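You operate a simulated robot arm through the tools that you are given. There is no shell and no other tool. Be economical: measure what you need, move in short steps, check, and stop when the job is done.

The job below is to be done with a simulated robot arm. You get a single attempt, and the scene is never put back.

TASK
Put one of the sample cards from the top of the grey work table on the teal sheet.

The check looks at the end state, three seconds after you hand in, the way a careful person would. Anything else that was tipped, shoved, dropped, spilled or broken makes it a failure. Flat cloth is picked up by pressing the open fingertips on it (5 to 10 N) and closing them slowly along it; thin cloth reads only 2 to 8 mm in the jaws.

THE ROBOT
A 7-joint arm with a two-finger parallel gripper, fixed in place. Base frame: the origin is at the foot of the arm, x ahead of it, y to its left, z up; the work surface is at about z = 0. Units: mm, rad, N and s.
With the tool pointing down near the work surface it reaches from about 240 to 620 mm from the base axis. Its first joint turns from -1.152 to 1.152 rad. Payload 2.6 kg.
The tool frame sits at the grasp point between the pads (the TCP): z along the fingers, y along the line on which they close. The tips reach 30 mm beyond it. Largest opening 94 mm; finger width 28, thickness 10; the body of the gripper, 50 by 96 mm, starts 55 mm behind the TCP.
Orientation is that of the tool frame in the base frame, as a unit quaternion [x, y, z, w]. With the fingers straight down and closing along the base's y, the tool's x points along the base's -x, its y along +y and its z along -z.

THE INTERFACE
- The arm moves only by the tool play_rows. Its argument "moves" is one flat list of numbers, 7 for each row, row after row: the shift along the tool's x, y, z in units of 30 mm (1.0 is 30 mm), then the turn, a rotation vector about the tool's x, y, z in units of 8 degrees (1.0 is 8 degrees), then the closure, from 0 (fully open) to 1 (shut). In form: [tx, ty, tz, rx, ry, rz, claw, tx, ty, tz, rx, ry, rz, claw, ...]. A call has 1 to 10 rows; each row shifts and turns the commanded pose from where the row before left it, along the tool's axes as they then stand. A call with a number of a shift or a turn outside -1 to 1 is refused whole. Each row takes 0.2 s and may step no farther than 50 mm and 0.15 rad from the row before; otherwise, or with a gripper value out of range, the whole call is refused. A pose out of reach is approached as far as the arm can. The call stops where the force on the tool passes 40 N (or 10 N more than at its start, if that is more) or the arm is blocked; 0.2 s more then pass. Each finger travels about 72 mm/s and halts on what it meets, pressing with about 21 N; the grip force reading is that of the motor and also rises with nothing between the fingers. The clock runs only during rows and for 0.2 s after the last one: add rows that do not move to give the fingers time. The reply holds the time, the measured pose of the TCP, the force on the tool along the base axes, the opening and the grip force, in the units named above and with some noise, and new pictures: "show" is both (left out), scene, wrist or none.
- Cameras (640 x 400 px; columns grow to the right, rows downward): "scene" is fixed at [35.6, 433.9, 574]; the picture's right is [-0.80, -0.61, 0.00], its down [-0.33, 0.44, -0.84] and it looks along [0.51, -0.67, -0.55] (base axes); focal length 375 px, centre (320, 200). "wrist" rides on the gripper at [76, 14, -102] in the tool frame; the picture's right is [-0.18, 0.98, 0.00], its down [-0.75, -0.14, -0.64] and it looks along [-0.63, -0.12, 0.77] (tool axes); focal length 243 px, centre (320, 200). There is no depth. A picture from a camera that has moved, and an enlarged one, comes with that camera's place and axes in the base frame and with its lens. The place of the scene camera against the robot may be out by one fixed shift of up to 12 mm in any direction.
- close_up(camera, box): a new picture of the part [left, top, right, bottom] of that camera's present view, enlarged. The clock stands still meanwhile.
- finish_job(): hands the job in; it is judged then, once.

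Work in short steps. Places have to be worked out from the pictures, the camera data and where the tool is seen: move nearer, look again, correct. Check each grasp and each placing, and mend what went wrong. You have 90 turns and 170 pictures in all, those below and enlarged ones among them. Open the gripper and draw the arm clear of the work before you hand the job in, unless the task says otherwise; then end with one line.

The tools are called after "Emit:" as name(argument=value, ...) on one line, values as JSON. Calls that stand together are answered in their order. play_rows: Moves the arm, as the interface text tells. Its arguments: {"type":"object","properties":{"moves":{"type":"array"},"show":{"type":"string","enum":["both","scene","wrist","none"]}},"required":["moves"]} The other tools are called the same way: close_up (camera, box) takes an enlarged picture of a part of a camera's view; finish_job () hands the job in.

At the start:

```text
clock: 0.0
tcp_pos: [421.4, -64.9, 297.1]
orientation: [0.0, 1.0, -0.001, 0.0]
force: [-0.1, 0.8, -0.7]
grip_width: 94.1
grip_force: 0.0
```

scene: 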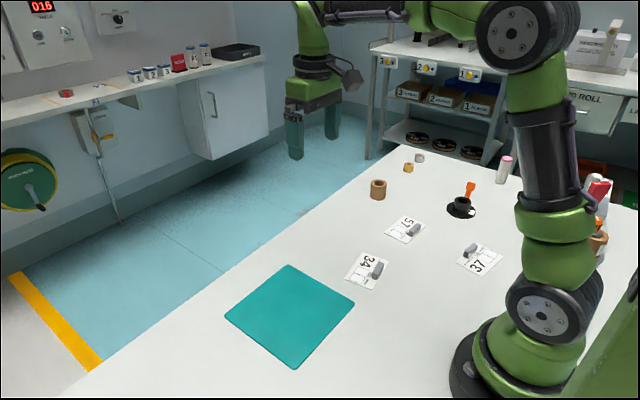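
wrist: 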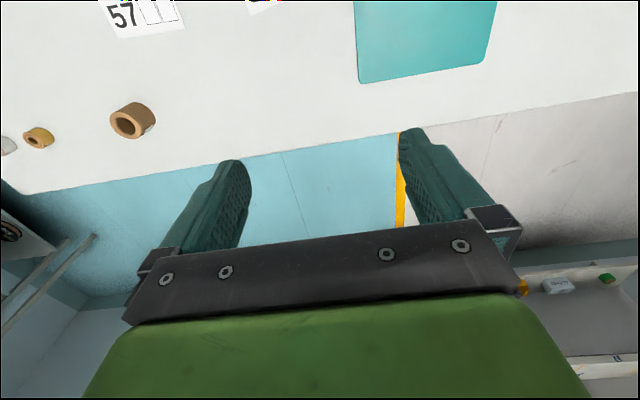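

The cards seem to have small grey objects on them. I'll zoom in before moving.

Emit:
close_up(camera="scene", box=[330, 200, 510, 310])

Emit:
close_up(camera="scene", box=[360, 140, 620, 300])

```text
3.56 times, centred on (420, 255) of scene
camera zoom: at [35.6, 433.9, 574.0], right [-0.8, -0.61, 0.0], down [-0.33, 0.44, -0.84], along [0.51, -0.67, -0.55], focal length 1333 px, centre (-36, 4)
```

zoom: 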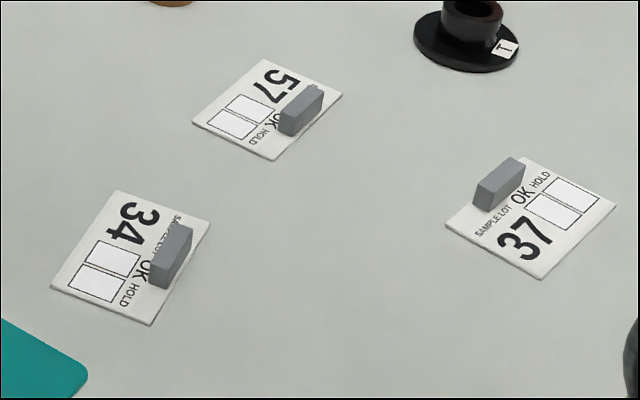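

```text
2.46 times, centred on (490, 220) of scene
camera zoom: at [35.6, 433.9, 574.0], right [-0.8, -0.61, 0.0], down [-0.33, 0.44, -0.84], along [0.51, -0.67, -0.55], focal length 923 px, centre (-98, 151)
```

zoom: 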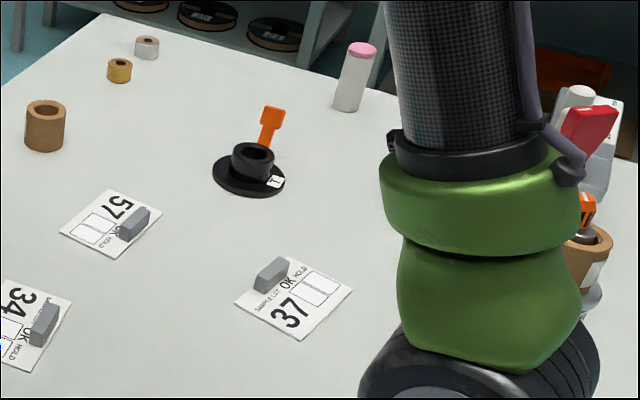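

The cards carry a grey block that looks like a grip tab. I estimate card 34's tab at (294,-110) and the teal sheet spanning x 291–467, y -13–167. I'll move above card 34 to look from the wrist camera.

Emit:
play_rows(moves=[0.847, -0.3, 0.98, 0, 0, 0, 0, 0.847, -0.3, 0.98, 0, 0, 0, 0, 0.847, -0.3, 0.98, 0, 0, 0, 0, 0.847, -0.3, 0.98, 0, 0, 0, 0, 0.847, -0.3, 0.98, 0, 0, 0, 0, 0, 0, 0, 0, 0, 0, 0])

```text
clock: 1.4
tcp_pos: [294.0, -111.3, 150.3]
orientation: [0.0, 1.0, 0.001, 0.0]
force: [0.9, -0.7, -0.2]
grip_width: 93.9
grip_force: 0.0
camera wrist: at [218.4, -97.2, 252.0], right [0.18, 0.98, 0.0], down [0.75, -0.14, 0.64], along [0.63, -0.12, -0.77], focal length 243 px, centre (320, 200)
```

scene: 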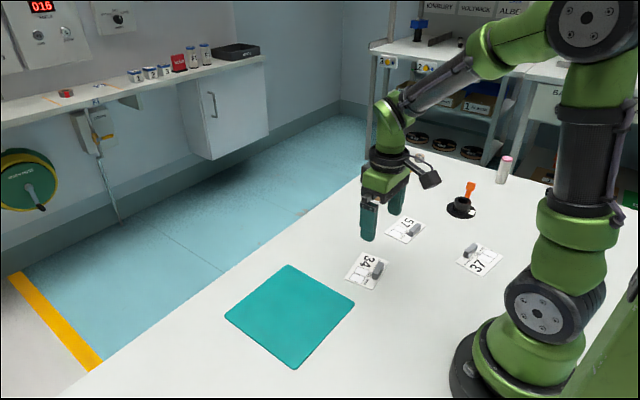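
wrist: 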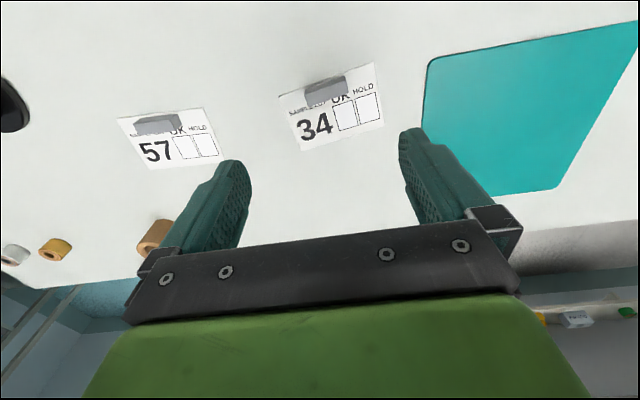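

Emit:
close_up(camera="wrist", box=[260, 50, 400, 160])

Emit:
close_up(camera="scene", box=[335, 240, 399, 300])

```text
3.64 times, centred on (330, 105) of wrist
camera zoom: at [218.4, -97.2, 252.0], right [0.18, 0.98, 0.0], down [0.75, -0.14, 0.64], along [0.63, -0.12, -0.77], focal length 882 px, centre (284, 546)
```

zoom: 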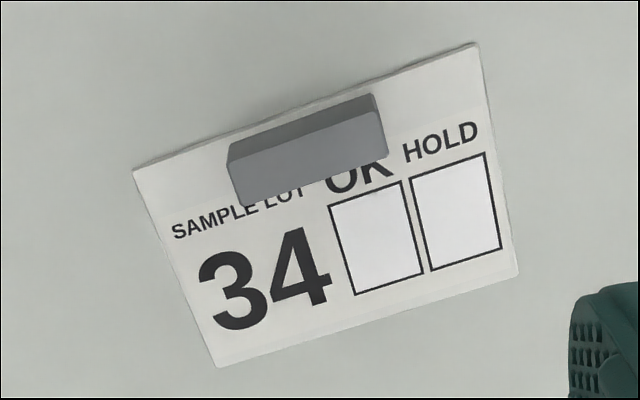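

```text
6.67 times, centred on (367, 270) of scene
camera zoom: at [35.6, 433.9, 574.0], right [-0.8, -0.61, 0.0], down [-0.33, 0.44, -0.84], along [0.51, -0.67, -0.55], focal length 2499 px, centre (7, -267)
```

zoom: 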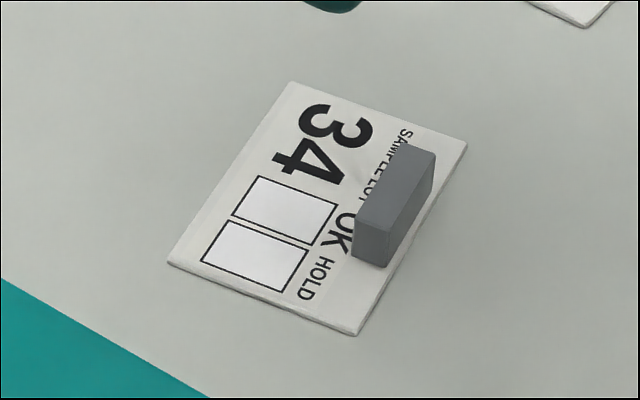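

The block is about 39 x 12 mm and 16 mm tall, centred near (287,-104.5) with its length along y, tilted about 8°. I'll turn the gripper about 82° so it closes across the thin side.

Emit:
play_rows(moves=[0, 0, 0, 0, 0, 1, 0, 0, 0, 0, 0, 0, 1, 0, 0, 0, 0, 0, 0, 1, 0, 0, 0, 0, 0, 0, 1, 0, 0, 0, 0, 0, 0, 1, 0, 0, 0, 0, 0, 0, 1, 0, 0, 0, 0, 0, 0, 1, 0, 0, 0, 0, 0, 0, 1, 0, 0, 0, 0, 0, 0, 1, 0, 0, 0, 0, 0, 0, 1, 0], show="none")

```text
clock: 3.6
tcp_pos: [294.1, -109.2, 149.4]
orientation: [0.644, 0.765, 0.0, 0.0]
force: [0.8, -0.6, -0.3]
grip_width: 93.9
grip_force: 0.1
```

Turned as commanded. I'll finish the turn, centre over the block, go down to z≈80 and narrow the jaws.

Emit:
play_rows(moves=[0.21, -0.21, 0, 0, 0, 0.29, 0, 0, 0, 0.8, 0, 0, 0, 0.2, 0, 0, 0.8, 0, 0, 0, 0.45, 0, 0, 0.7, 0, 0, 0, 0.45, 0, 0, 0, 0, 0, 0, 0.45, 0, 0, 0, 0, 0, 0, 0.45])

```text
clock: 5.0
tcp_pos: [287.9, -103.2, 80.5]
orientation: [0.658, 0.753, 0.0, 0.0]
force: [0.4, 0.8, 0.0]
grip_width: 51.6
grip_force: 0.1
camera wrist: at [292.3, -27.0, 182.6], right [1.0, -0.05, 0.0], down [-0.04, -0.77, 0.64], along [-0.03, -0.64, -0.77], focal length 243 px, centre (320, 200)
```

scene: 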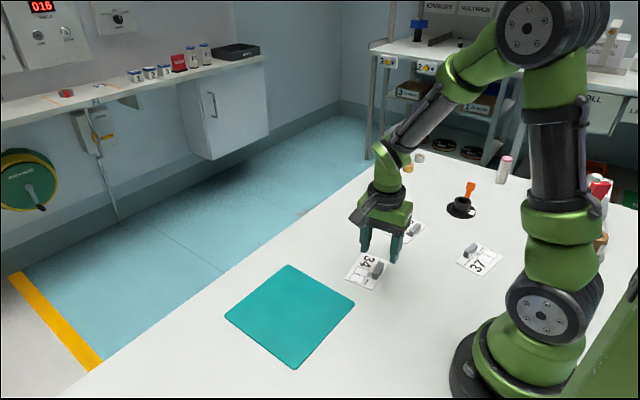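
wrist: 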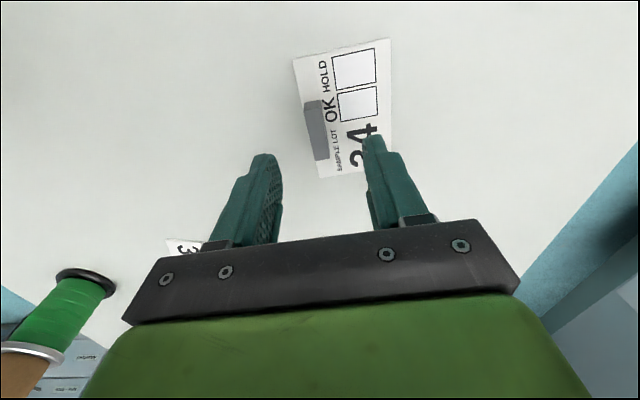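

Emit:
close_up(camera="wrist", box=[260, 30, 420, 190])

```text
2.50 times, centred on (340, 110) of wrist
camera zoom: at [292.3, -27.0, 182.6], right [1.0, -0.05, 0.0], down [-0.04, -0.77, 0.64], along [-0.03, -0.64, -0.77], focal length 606 px, centre (270, 425)
```

zoom: 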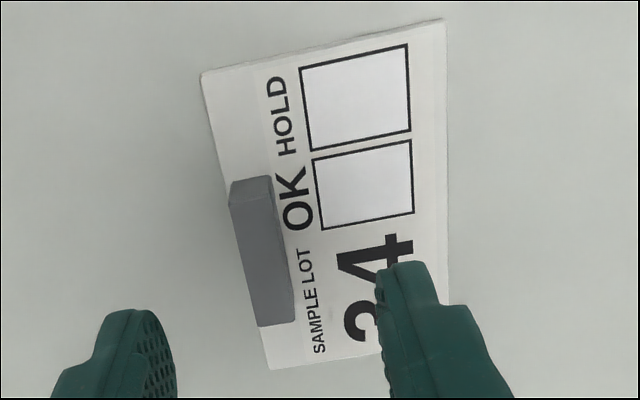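

The block centre measures (287.5,-103.6) and its tilt matches the gripper, so the alignment is good. I'll descend so the tips sit about 5 mm above the table.

Emit:
play_rows(moves=[0, 0, 0.5, 0, 0, 0, 0.45, 0, 0, 0.5, 0, 0, 0, 0.45, 0, 0, 0.48, 0, 0, 0, 0.45, 0, 0, 0, 0, 0, 0, 0.45])

Emit:
close_up(camera="scene", box=[330, 200, 430, 300])

```text
clock: 6.0
tcp_pos: [287.1, -105.0, 35.9]
orientation: [0.658, 0.753, 0.0, 0.0]
force: [0.4, -0.5, -0.8]
grip_width: 51.6
grip_force: 0.1
camera wrist: at [291.5, -28.0, 138.1], right [1.0, -0.05, 0.0], down [-0.04, -0.77, 0.64], along [-0.03, -0.64, -0.77], focal length 243 px, centre (320, 200)
```

scene: 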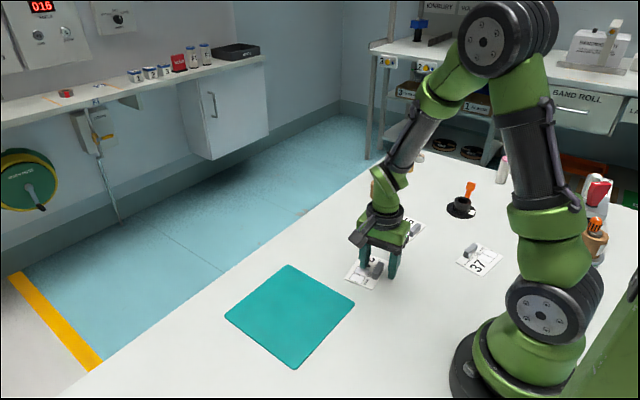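
wrist: 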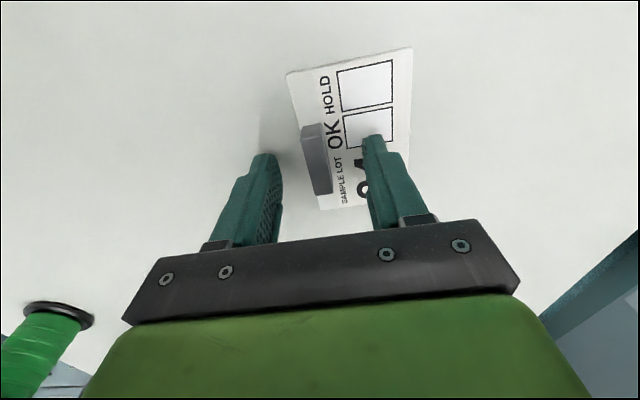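

```text
4.00 times, centred on (380, 250) of scene
camera zoom: at [35.6, 433.9, 574.0], right [-0.8, -0.61, 0.0], down [-0.33, 0.44, -0.84], along [0.51, -0.67, -0.55], focal length 1500 px, centre (80, 0)
```

zoom: 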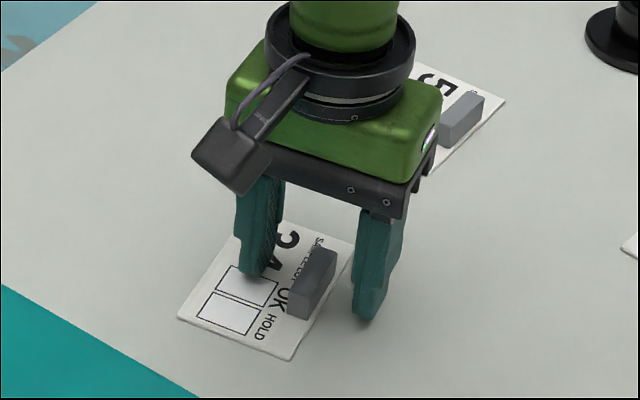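

The fingers straddle the block just above the card with no contact force. I'll close slowly.

Emit:
play_rows(moves=[0, 0, 0, 0, 0, 0, 0.6, 0, 0, 0, 0, 0, 0, 0.7, 0, 0, 0, 0, 0, 0, 0.8, 0, 0, 0, 0, 0, 0, 0.86, 0, 0, 0, 0, 0, 0, 0.92, 0, 0, 0, 0, 0, 0, 1, 0, 0, 0, 0, 0, 0, 1, 0, 0, 0, 0, 0, 0, 1])

```text
clock: 7.8
tcp_pos: [287.4, -104.9, 34.8]
orientation: [0.658, 0.753, -0.001, 0.0]
force: [0.2, 0.5, 0.8]
grip_width: 10.5
grip_force: 21.3
camera wrist: at [291.5, -28.1, 138.4], right [1.0, -0.05, 0.0], down [-0.04, -0.77, 0.64], along [-0.03, -0.64, -0.77], focal length 243 px, centre (320, 200)
```

scene: 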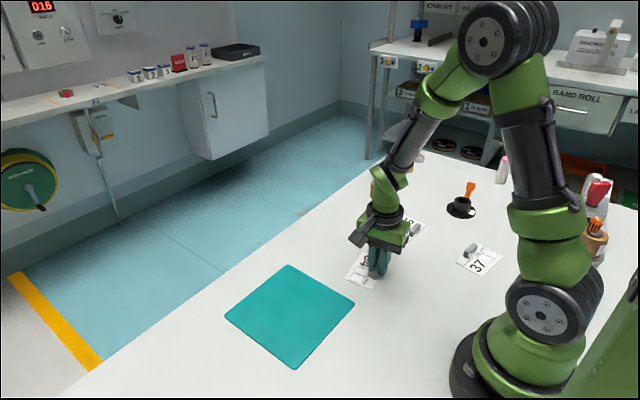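
wrist: 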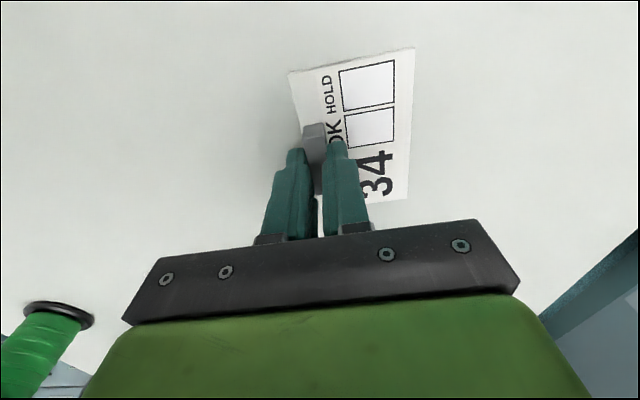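

The block is held at 10.5 mm with 21 N. I'll lift it slowly about 50 mm and check that the card comes with it.

Emit:
play_rows(moves=[0, 0, -0.2, 0, 0, 0, 1, 0, 0, -0.3, 0, 0, 0, 1, 0, 0, -0.4, 0, 0, 0, 1, 0, 0, -0.4, 0, 0, 0, 1, 0, 0, -0.4, 0, 0, 0, 1, 0, 0, 0, 0, 0, 0, 1])

Emit:
close_up(camera="scene", box=[320, 180, 440, 300])

```text
clock: 9.2
tcp_pos: [287.7, -104.4, 87.0]
orientation: [0.658, 0.753, -0.001, -0.001]
force: [0.2, -1.0, 0.4]
grip_width: 10.6
grip_force: 20.9
camera wrist: at [291.8, -27.3, 189.4], right [1.0, -0.05, 0.0], down [-0.04, -0.77, 0.64], along [-0.03, -0.64, -0.77], focal length 243 px, centre (320, 200)
```

scene: 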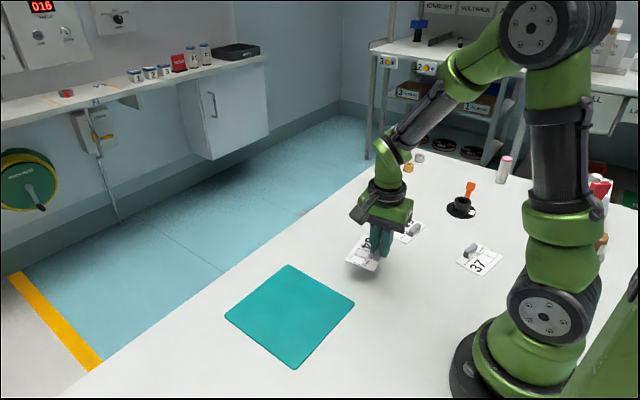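
wrist: 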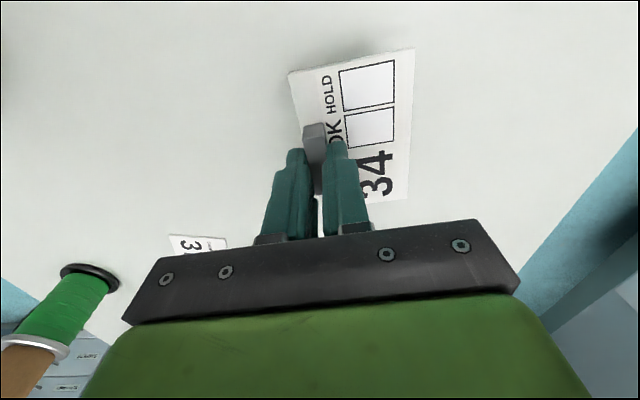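

```text
3.33 times, centred on (380, 240) of scene
camera zoom: at [35.6, 433.9, 574.0], right [-0.8, -0.61, 0.0], down [-0.33, 0.44, -0.84], along [0.51, -0.67, -0.55], focal length 1250 px, centre (120, 67)
```

zoom: 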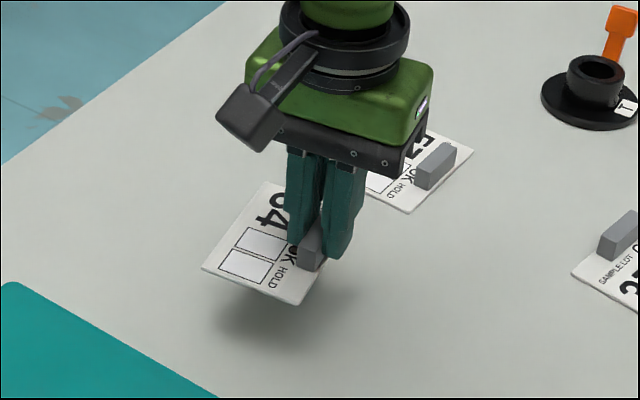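

The card is held level and clear. I'll carry it to the middle of the sheet, moving the tab to about (362,77).

Emit:
play_rows(moves=[0.4, 0.2, 0, 0, 0, 0, 1, 0.7, 0.4, 0, 0, 0, 0, 1, 0.7, 0.4, 0, 0, 0, 0, 1, 0.7, 0.4, 0, 0, 0, 0, 1, 0.7, 0.4, 0, 0, 0, 0, 1, 0.7, 0.4, 0, 0, 0, 0, 1, 0.7, 0.4, 0, 0, 0, 0, 1, 0.7, 0.4, 0, 0, 0, 0, 1, 0.34, 0.25, 0, 0, 0, 0, 1, 0, 0, 0, 0, 0, 0, 1])

```text
clock: 11.4
tcp_pos: [360.5, 75.9, 88.2]
orientation: [0.658, 0.753, 0.0, 0.0]
force: [0.6, 0.0, 0.3]
grip_width: 10.8
grip_force: 20.7
camera wrist: at [365.1, 153.3, 190.1], right [1.0, -0.05, 0.0], down [-0.04, -0.77, 0.64], along [-0.03, -0.64, -0.77], focal length 243 px, centre (320, 200)
```

scene: 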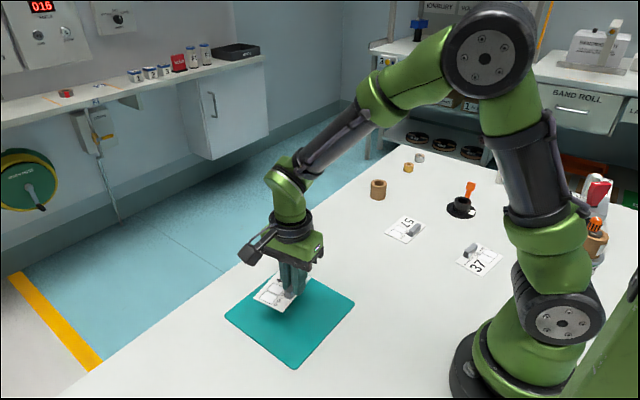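
wrist: 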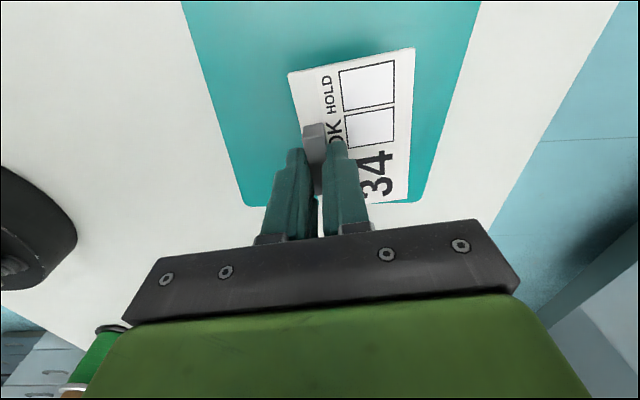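

The wrist view puts the sheet's near corner at about (285,-7), which confirms its place, and the card is over the middle. I'll lower it until it just touches.

Emit:
play_rows(moves=[0, 0, 0.5, 0, 0, 0, 1, 0, 0, 0.5, 0, 0, 0, 1, 0, 0, 0.35, 0, 0, 0, 1, 0, 0, 0.15, 0, 0, 0, 1, 0, 0, 0.1, 0, 0, 0, 1, 0, 0, 0.07, 0, 0, 0, 1, 0, 0, 0, 0, 0, 0, 1])

Emit:
close_up(camera="scene", box=[220, 250, 360, 370])

```text
clock: 13.0
tcp_pos: [362.9, 76.2, 38.5]
orientation: [0.658, 0.753, 0.002, 0.0]
force: [-3.4, -0.5, 20.1]
grip_width: 10.9
grip_force: 21.5
camera wrist: at [366.5, 153.1, 140.5], right [1.0, -0.05, 0.0], down [-0.04, -0.77, 0.64], along [-0.03, -0.64, -0.77], focal length 243 px, centre (320, 200)
```

scene: 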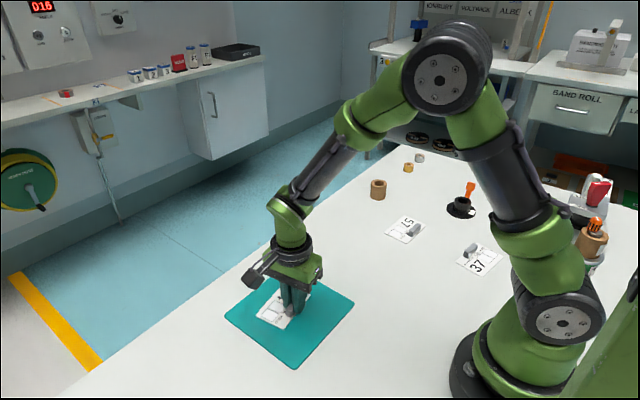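
wrist: 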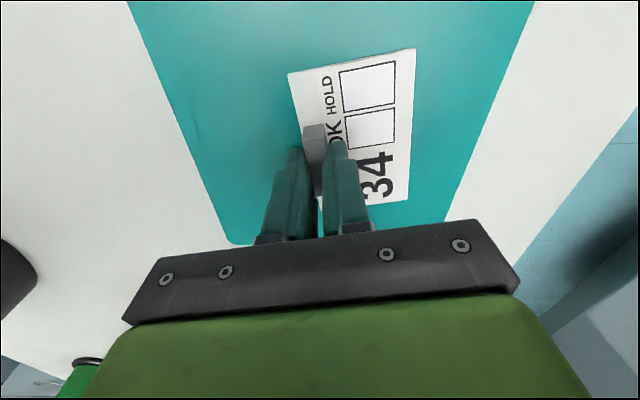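

```text
3.33 times, centred on (290, 310) of scene
camera zoom: at [35.5, 433.9, 574.0], right [-0.8, -0.61, 0.0], down [-0.33, 0.44, -0.84], along [0.51, -0.67, -0.55], focal length 1250 px, centre (420, -167)
```

zoom: 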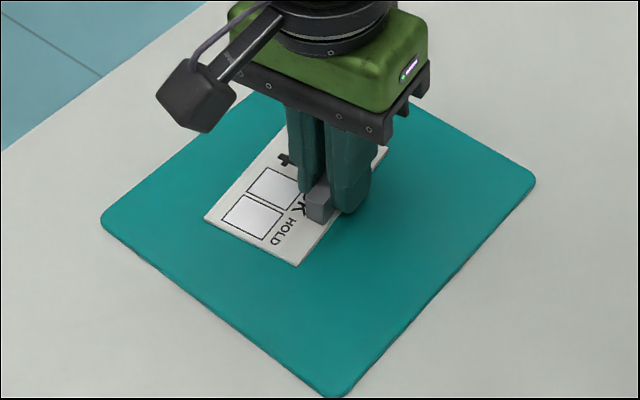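

The card is down at 20 N, so the sheet is about 3 mm thick. I'll ease up 2 mm, open slowly, then lift.

Emit:
play_rows(moves=[0, 0, -0.07, 0, 0, 0, 1, 0, 0, 0, 0, 0, 0, 0.9, 0, 0, 0, 0, 0, 0, 0.8, 0, 0, 0, 0, 0, 0, 0.65, 0, 0, 0, 0, 0, 0, 0.5, 0, 0, 0, 0, 0, 0, 0.5, 0, 0, 0, 0, 0, 0, 0.5])

```text
clock: 14.6
tcp_pos: [362.4, 74.7, 39.7]
orientation: [0.658, 0.753, 0.0, 0.0]
force: [0.5, 0.8, -0.4]
grip_width: 47.2
grip_force: 0.0
camera wrist: at [365.9, 152.8, 141.5], right [1.0, -0.05, 0.0], down [-0.04, -0.77, 0.64], along [-0.03, -0.64, -0.77], focal length 243 px, centre (320, 200)
```

scene: 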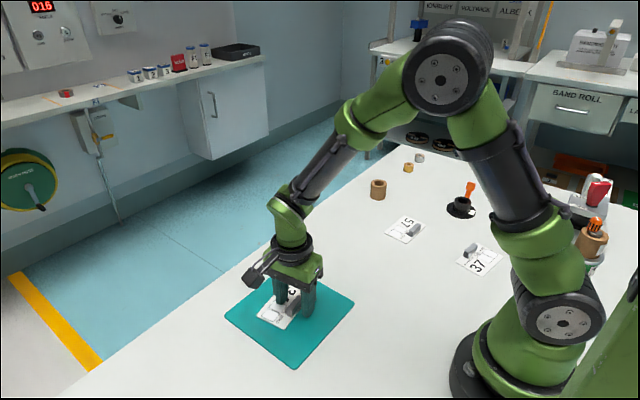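
wrist: 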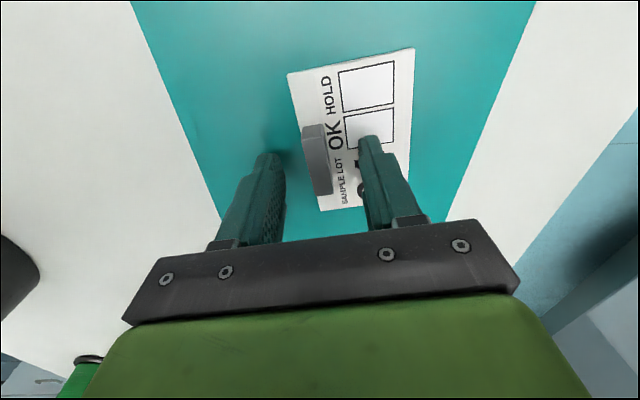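

The card is released and lies still on the sheet. I'll lift straight up well clear.

Emit:
play_rows(moves=[0, 0, -0.4, 0, 0, 0, 0.5, 0, 0, -0.9, 0, 0, 0, 0.4, 0, 0, -1, 0, 0, 0, 0.2, 0, 0, -1, 0, 0, 0, 0, 0, 0, -1, 0, 0, 0, 0, 0, 0, -1, 0, 0, 0, 0, 0, 0, -1, 0, 0, 0, 0, 0, 0, 0, 0, 0, 0, 0])

Emit:
close_up(camera="scene", box=[210, 150, 530, 380])

```text
clock: 16.4
tcp_pos: [361.4, 77.3, 227.9]
orientation: [0.657, 0.754, 0.0, 0.0]
force: [0.3, -0.7, 0.6]
grip_width: 94.1
grip_force: 0.0
camera wrist: at [364.4, 154.4, 329.9], right [1.0, -0.05, 0.0], down [-0.04, -0.77, 0.64], along [-0.03, -0.64, -0.77], focal length 243 px, centre (320, 200)
```

scene: 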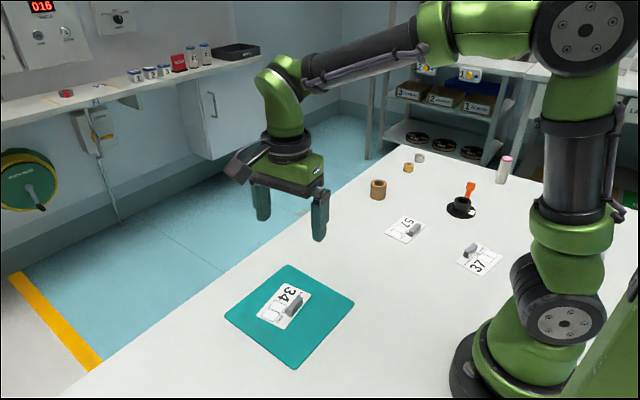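
wrist: 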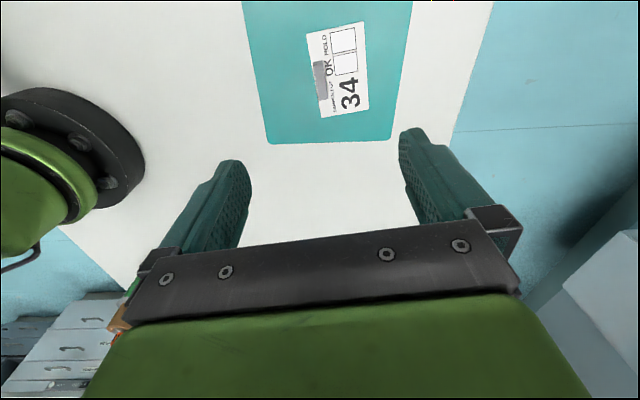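

```text
1.74 times, centred on (370, 265) of scene
camera zoom: at [35.6, 433.9, 574.0], right [-0.8, -0.61, 0.0], down [-0.33, 0.44, -0.84], along [0.51, -0.67, -0.55], focal length 652 px, centre (233, 87)
```

zoom: 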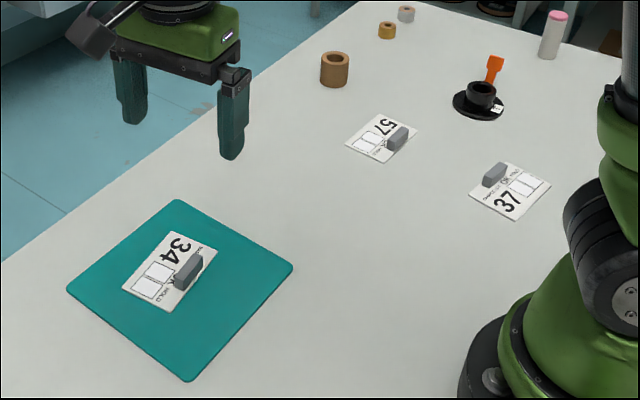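

Card 34 lies flat, wholly on the teal sheet, nothing else has moved, and the arm is clear with the jaws open. I'm handing in.

Emit:
finish_job()

```text
The job is handed in.
```

I put sample card 34 flat on the teal sheet, left everything else where it was, and handed the job in with the gripper open and the arm clear.
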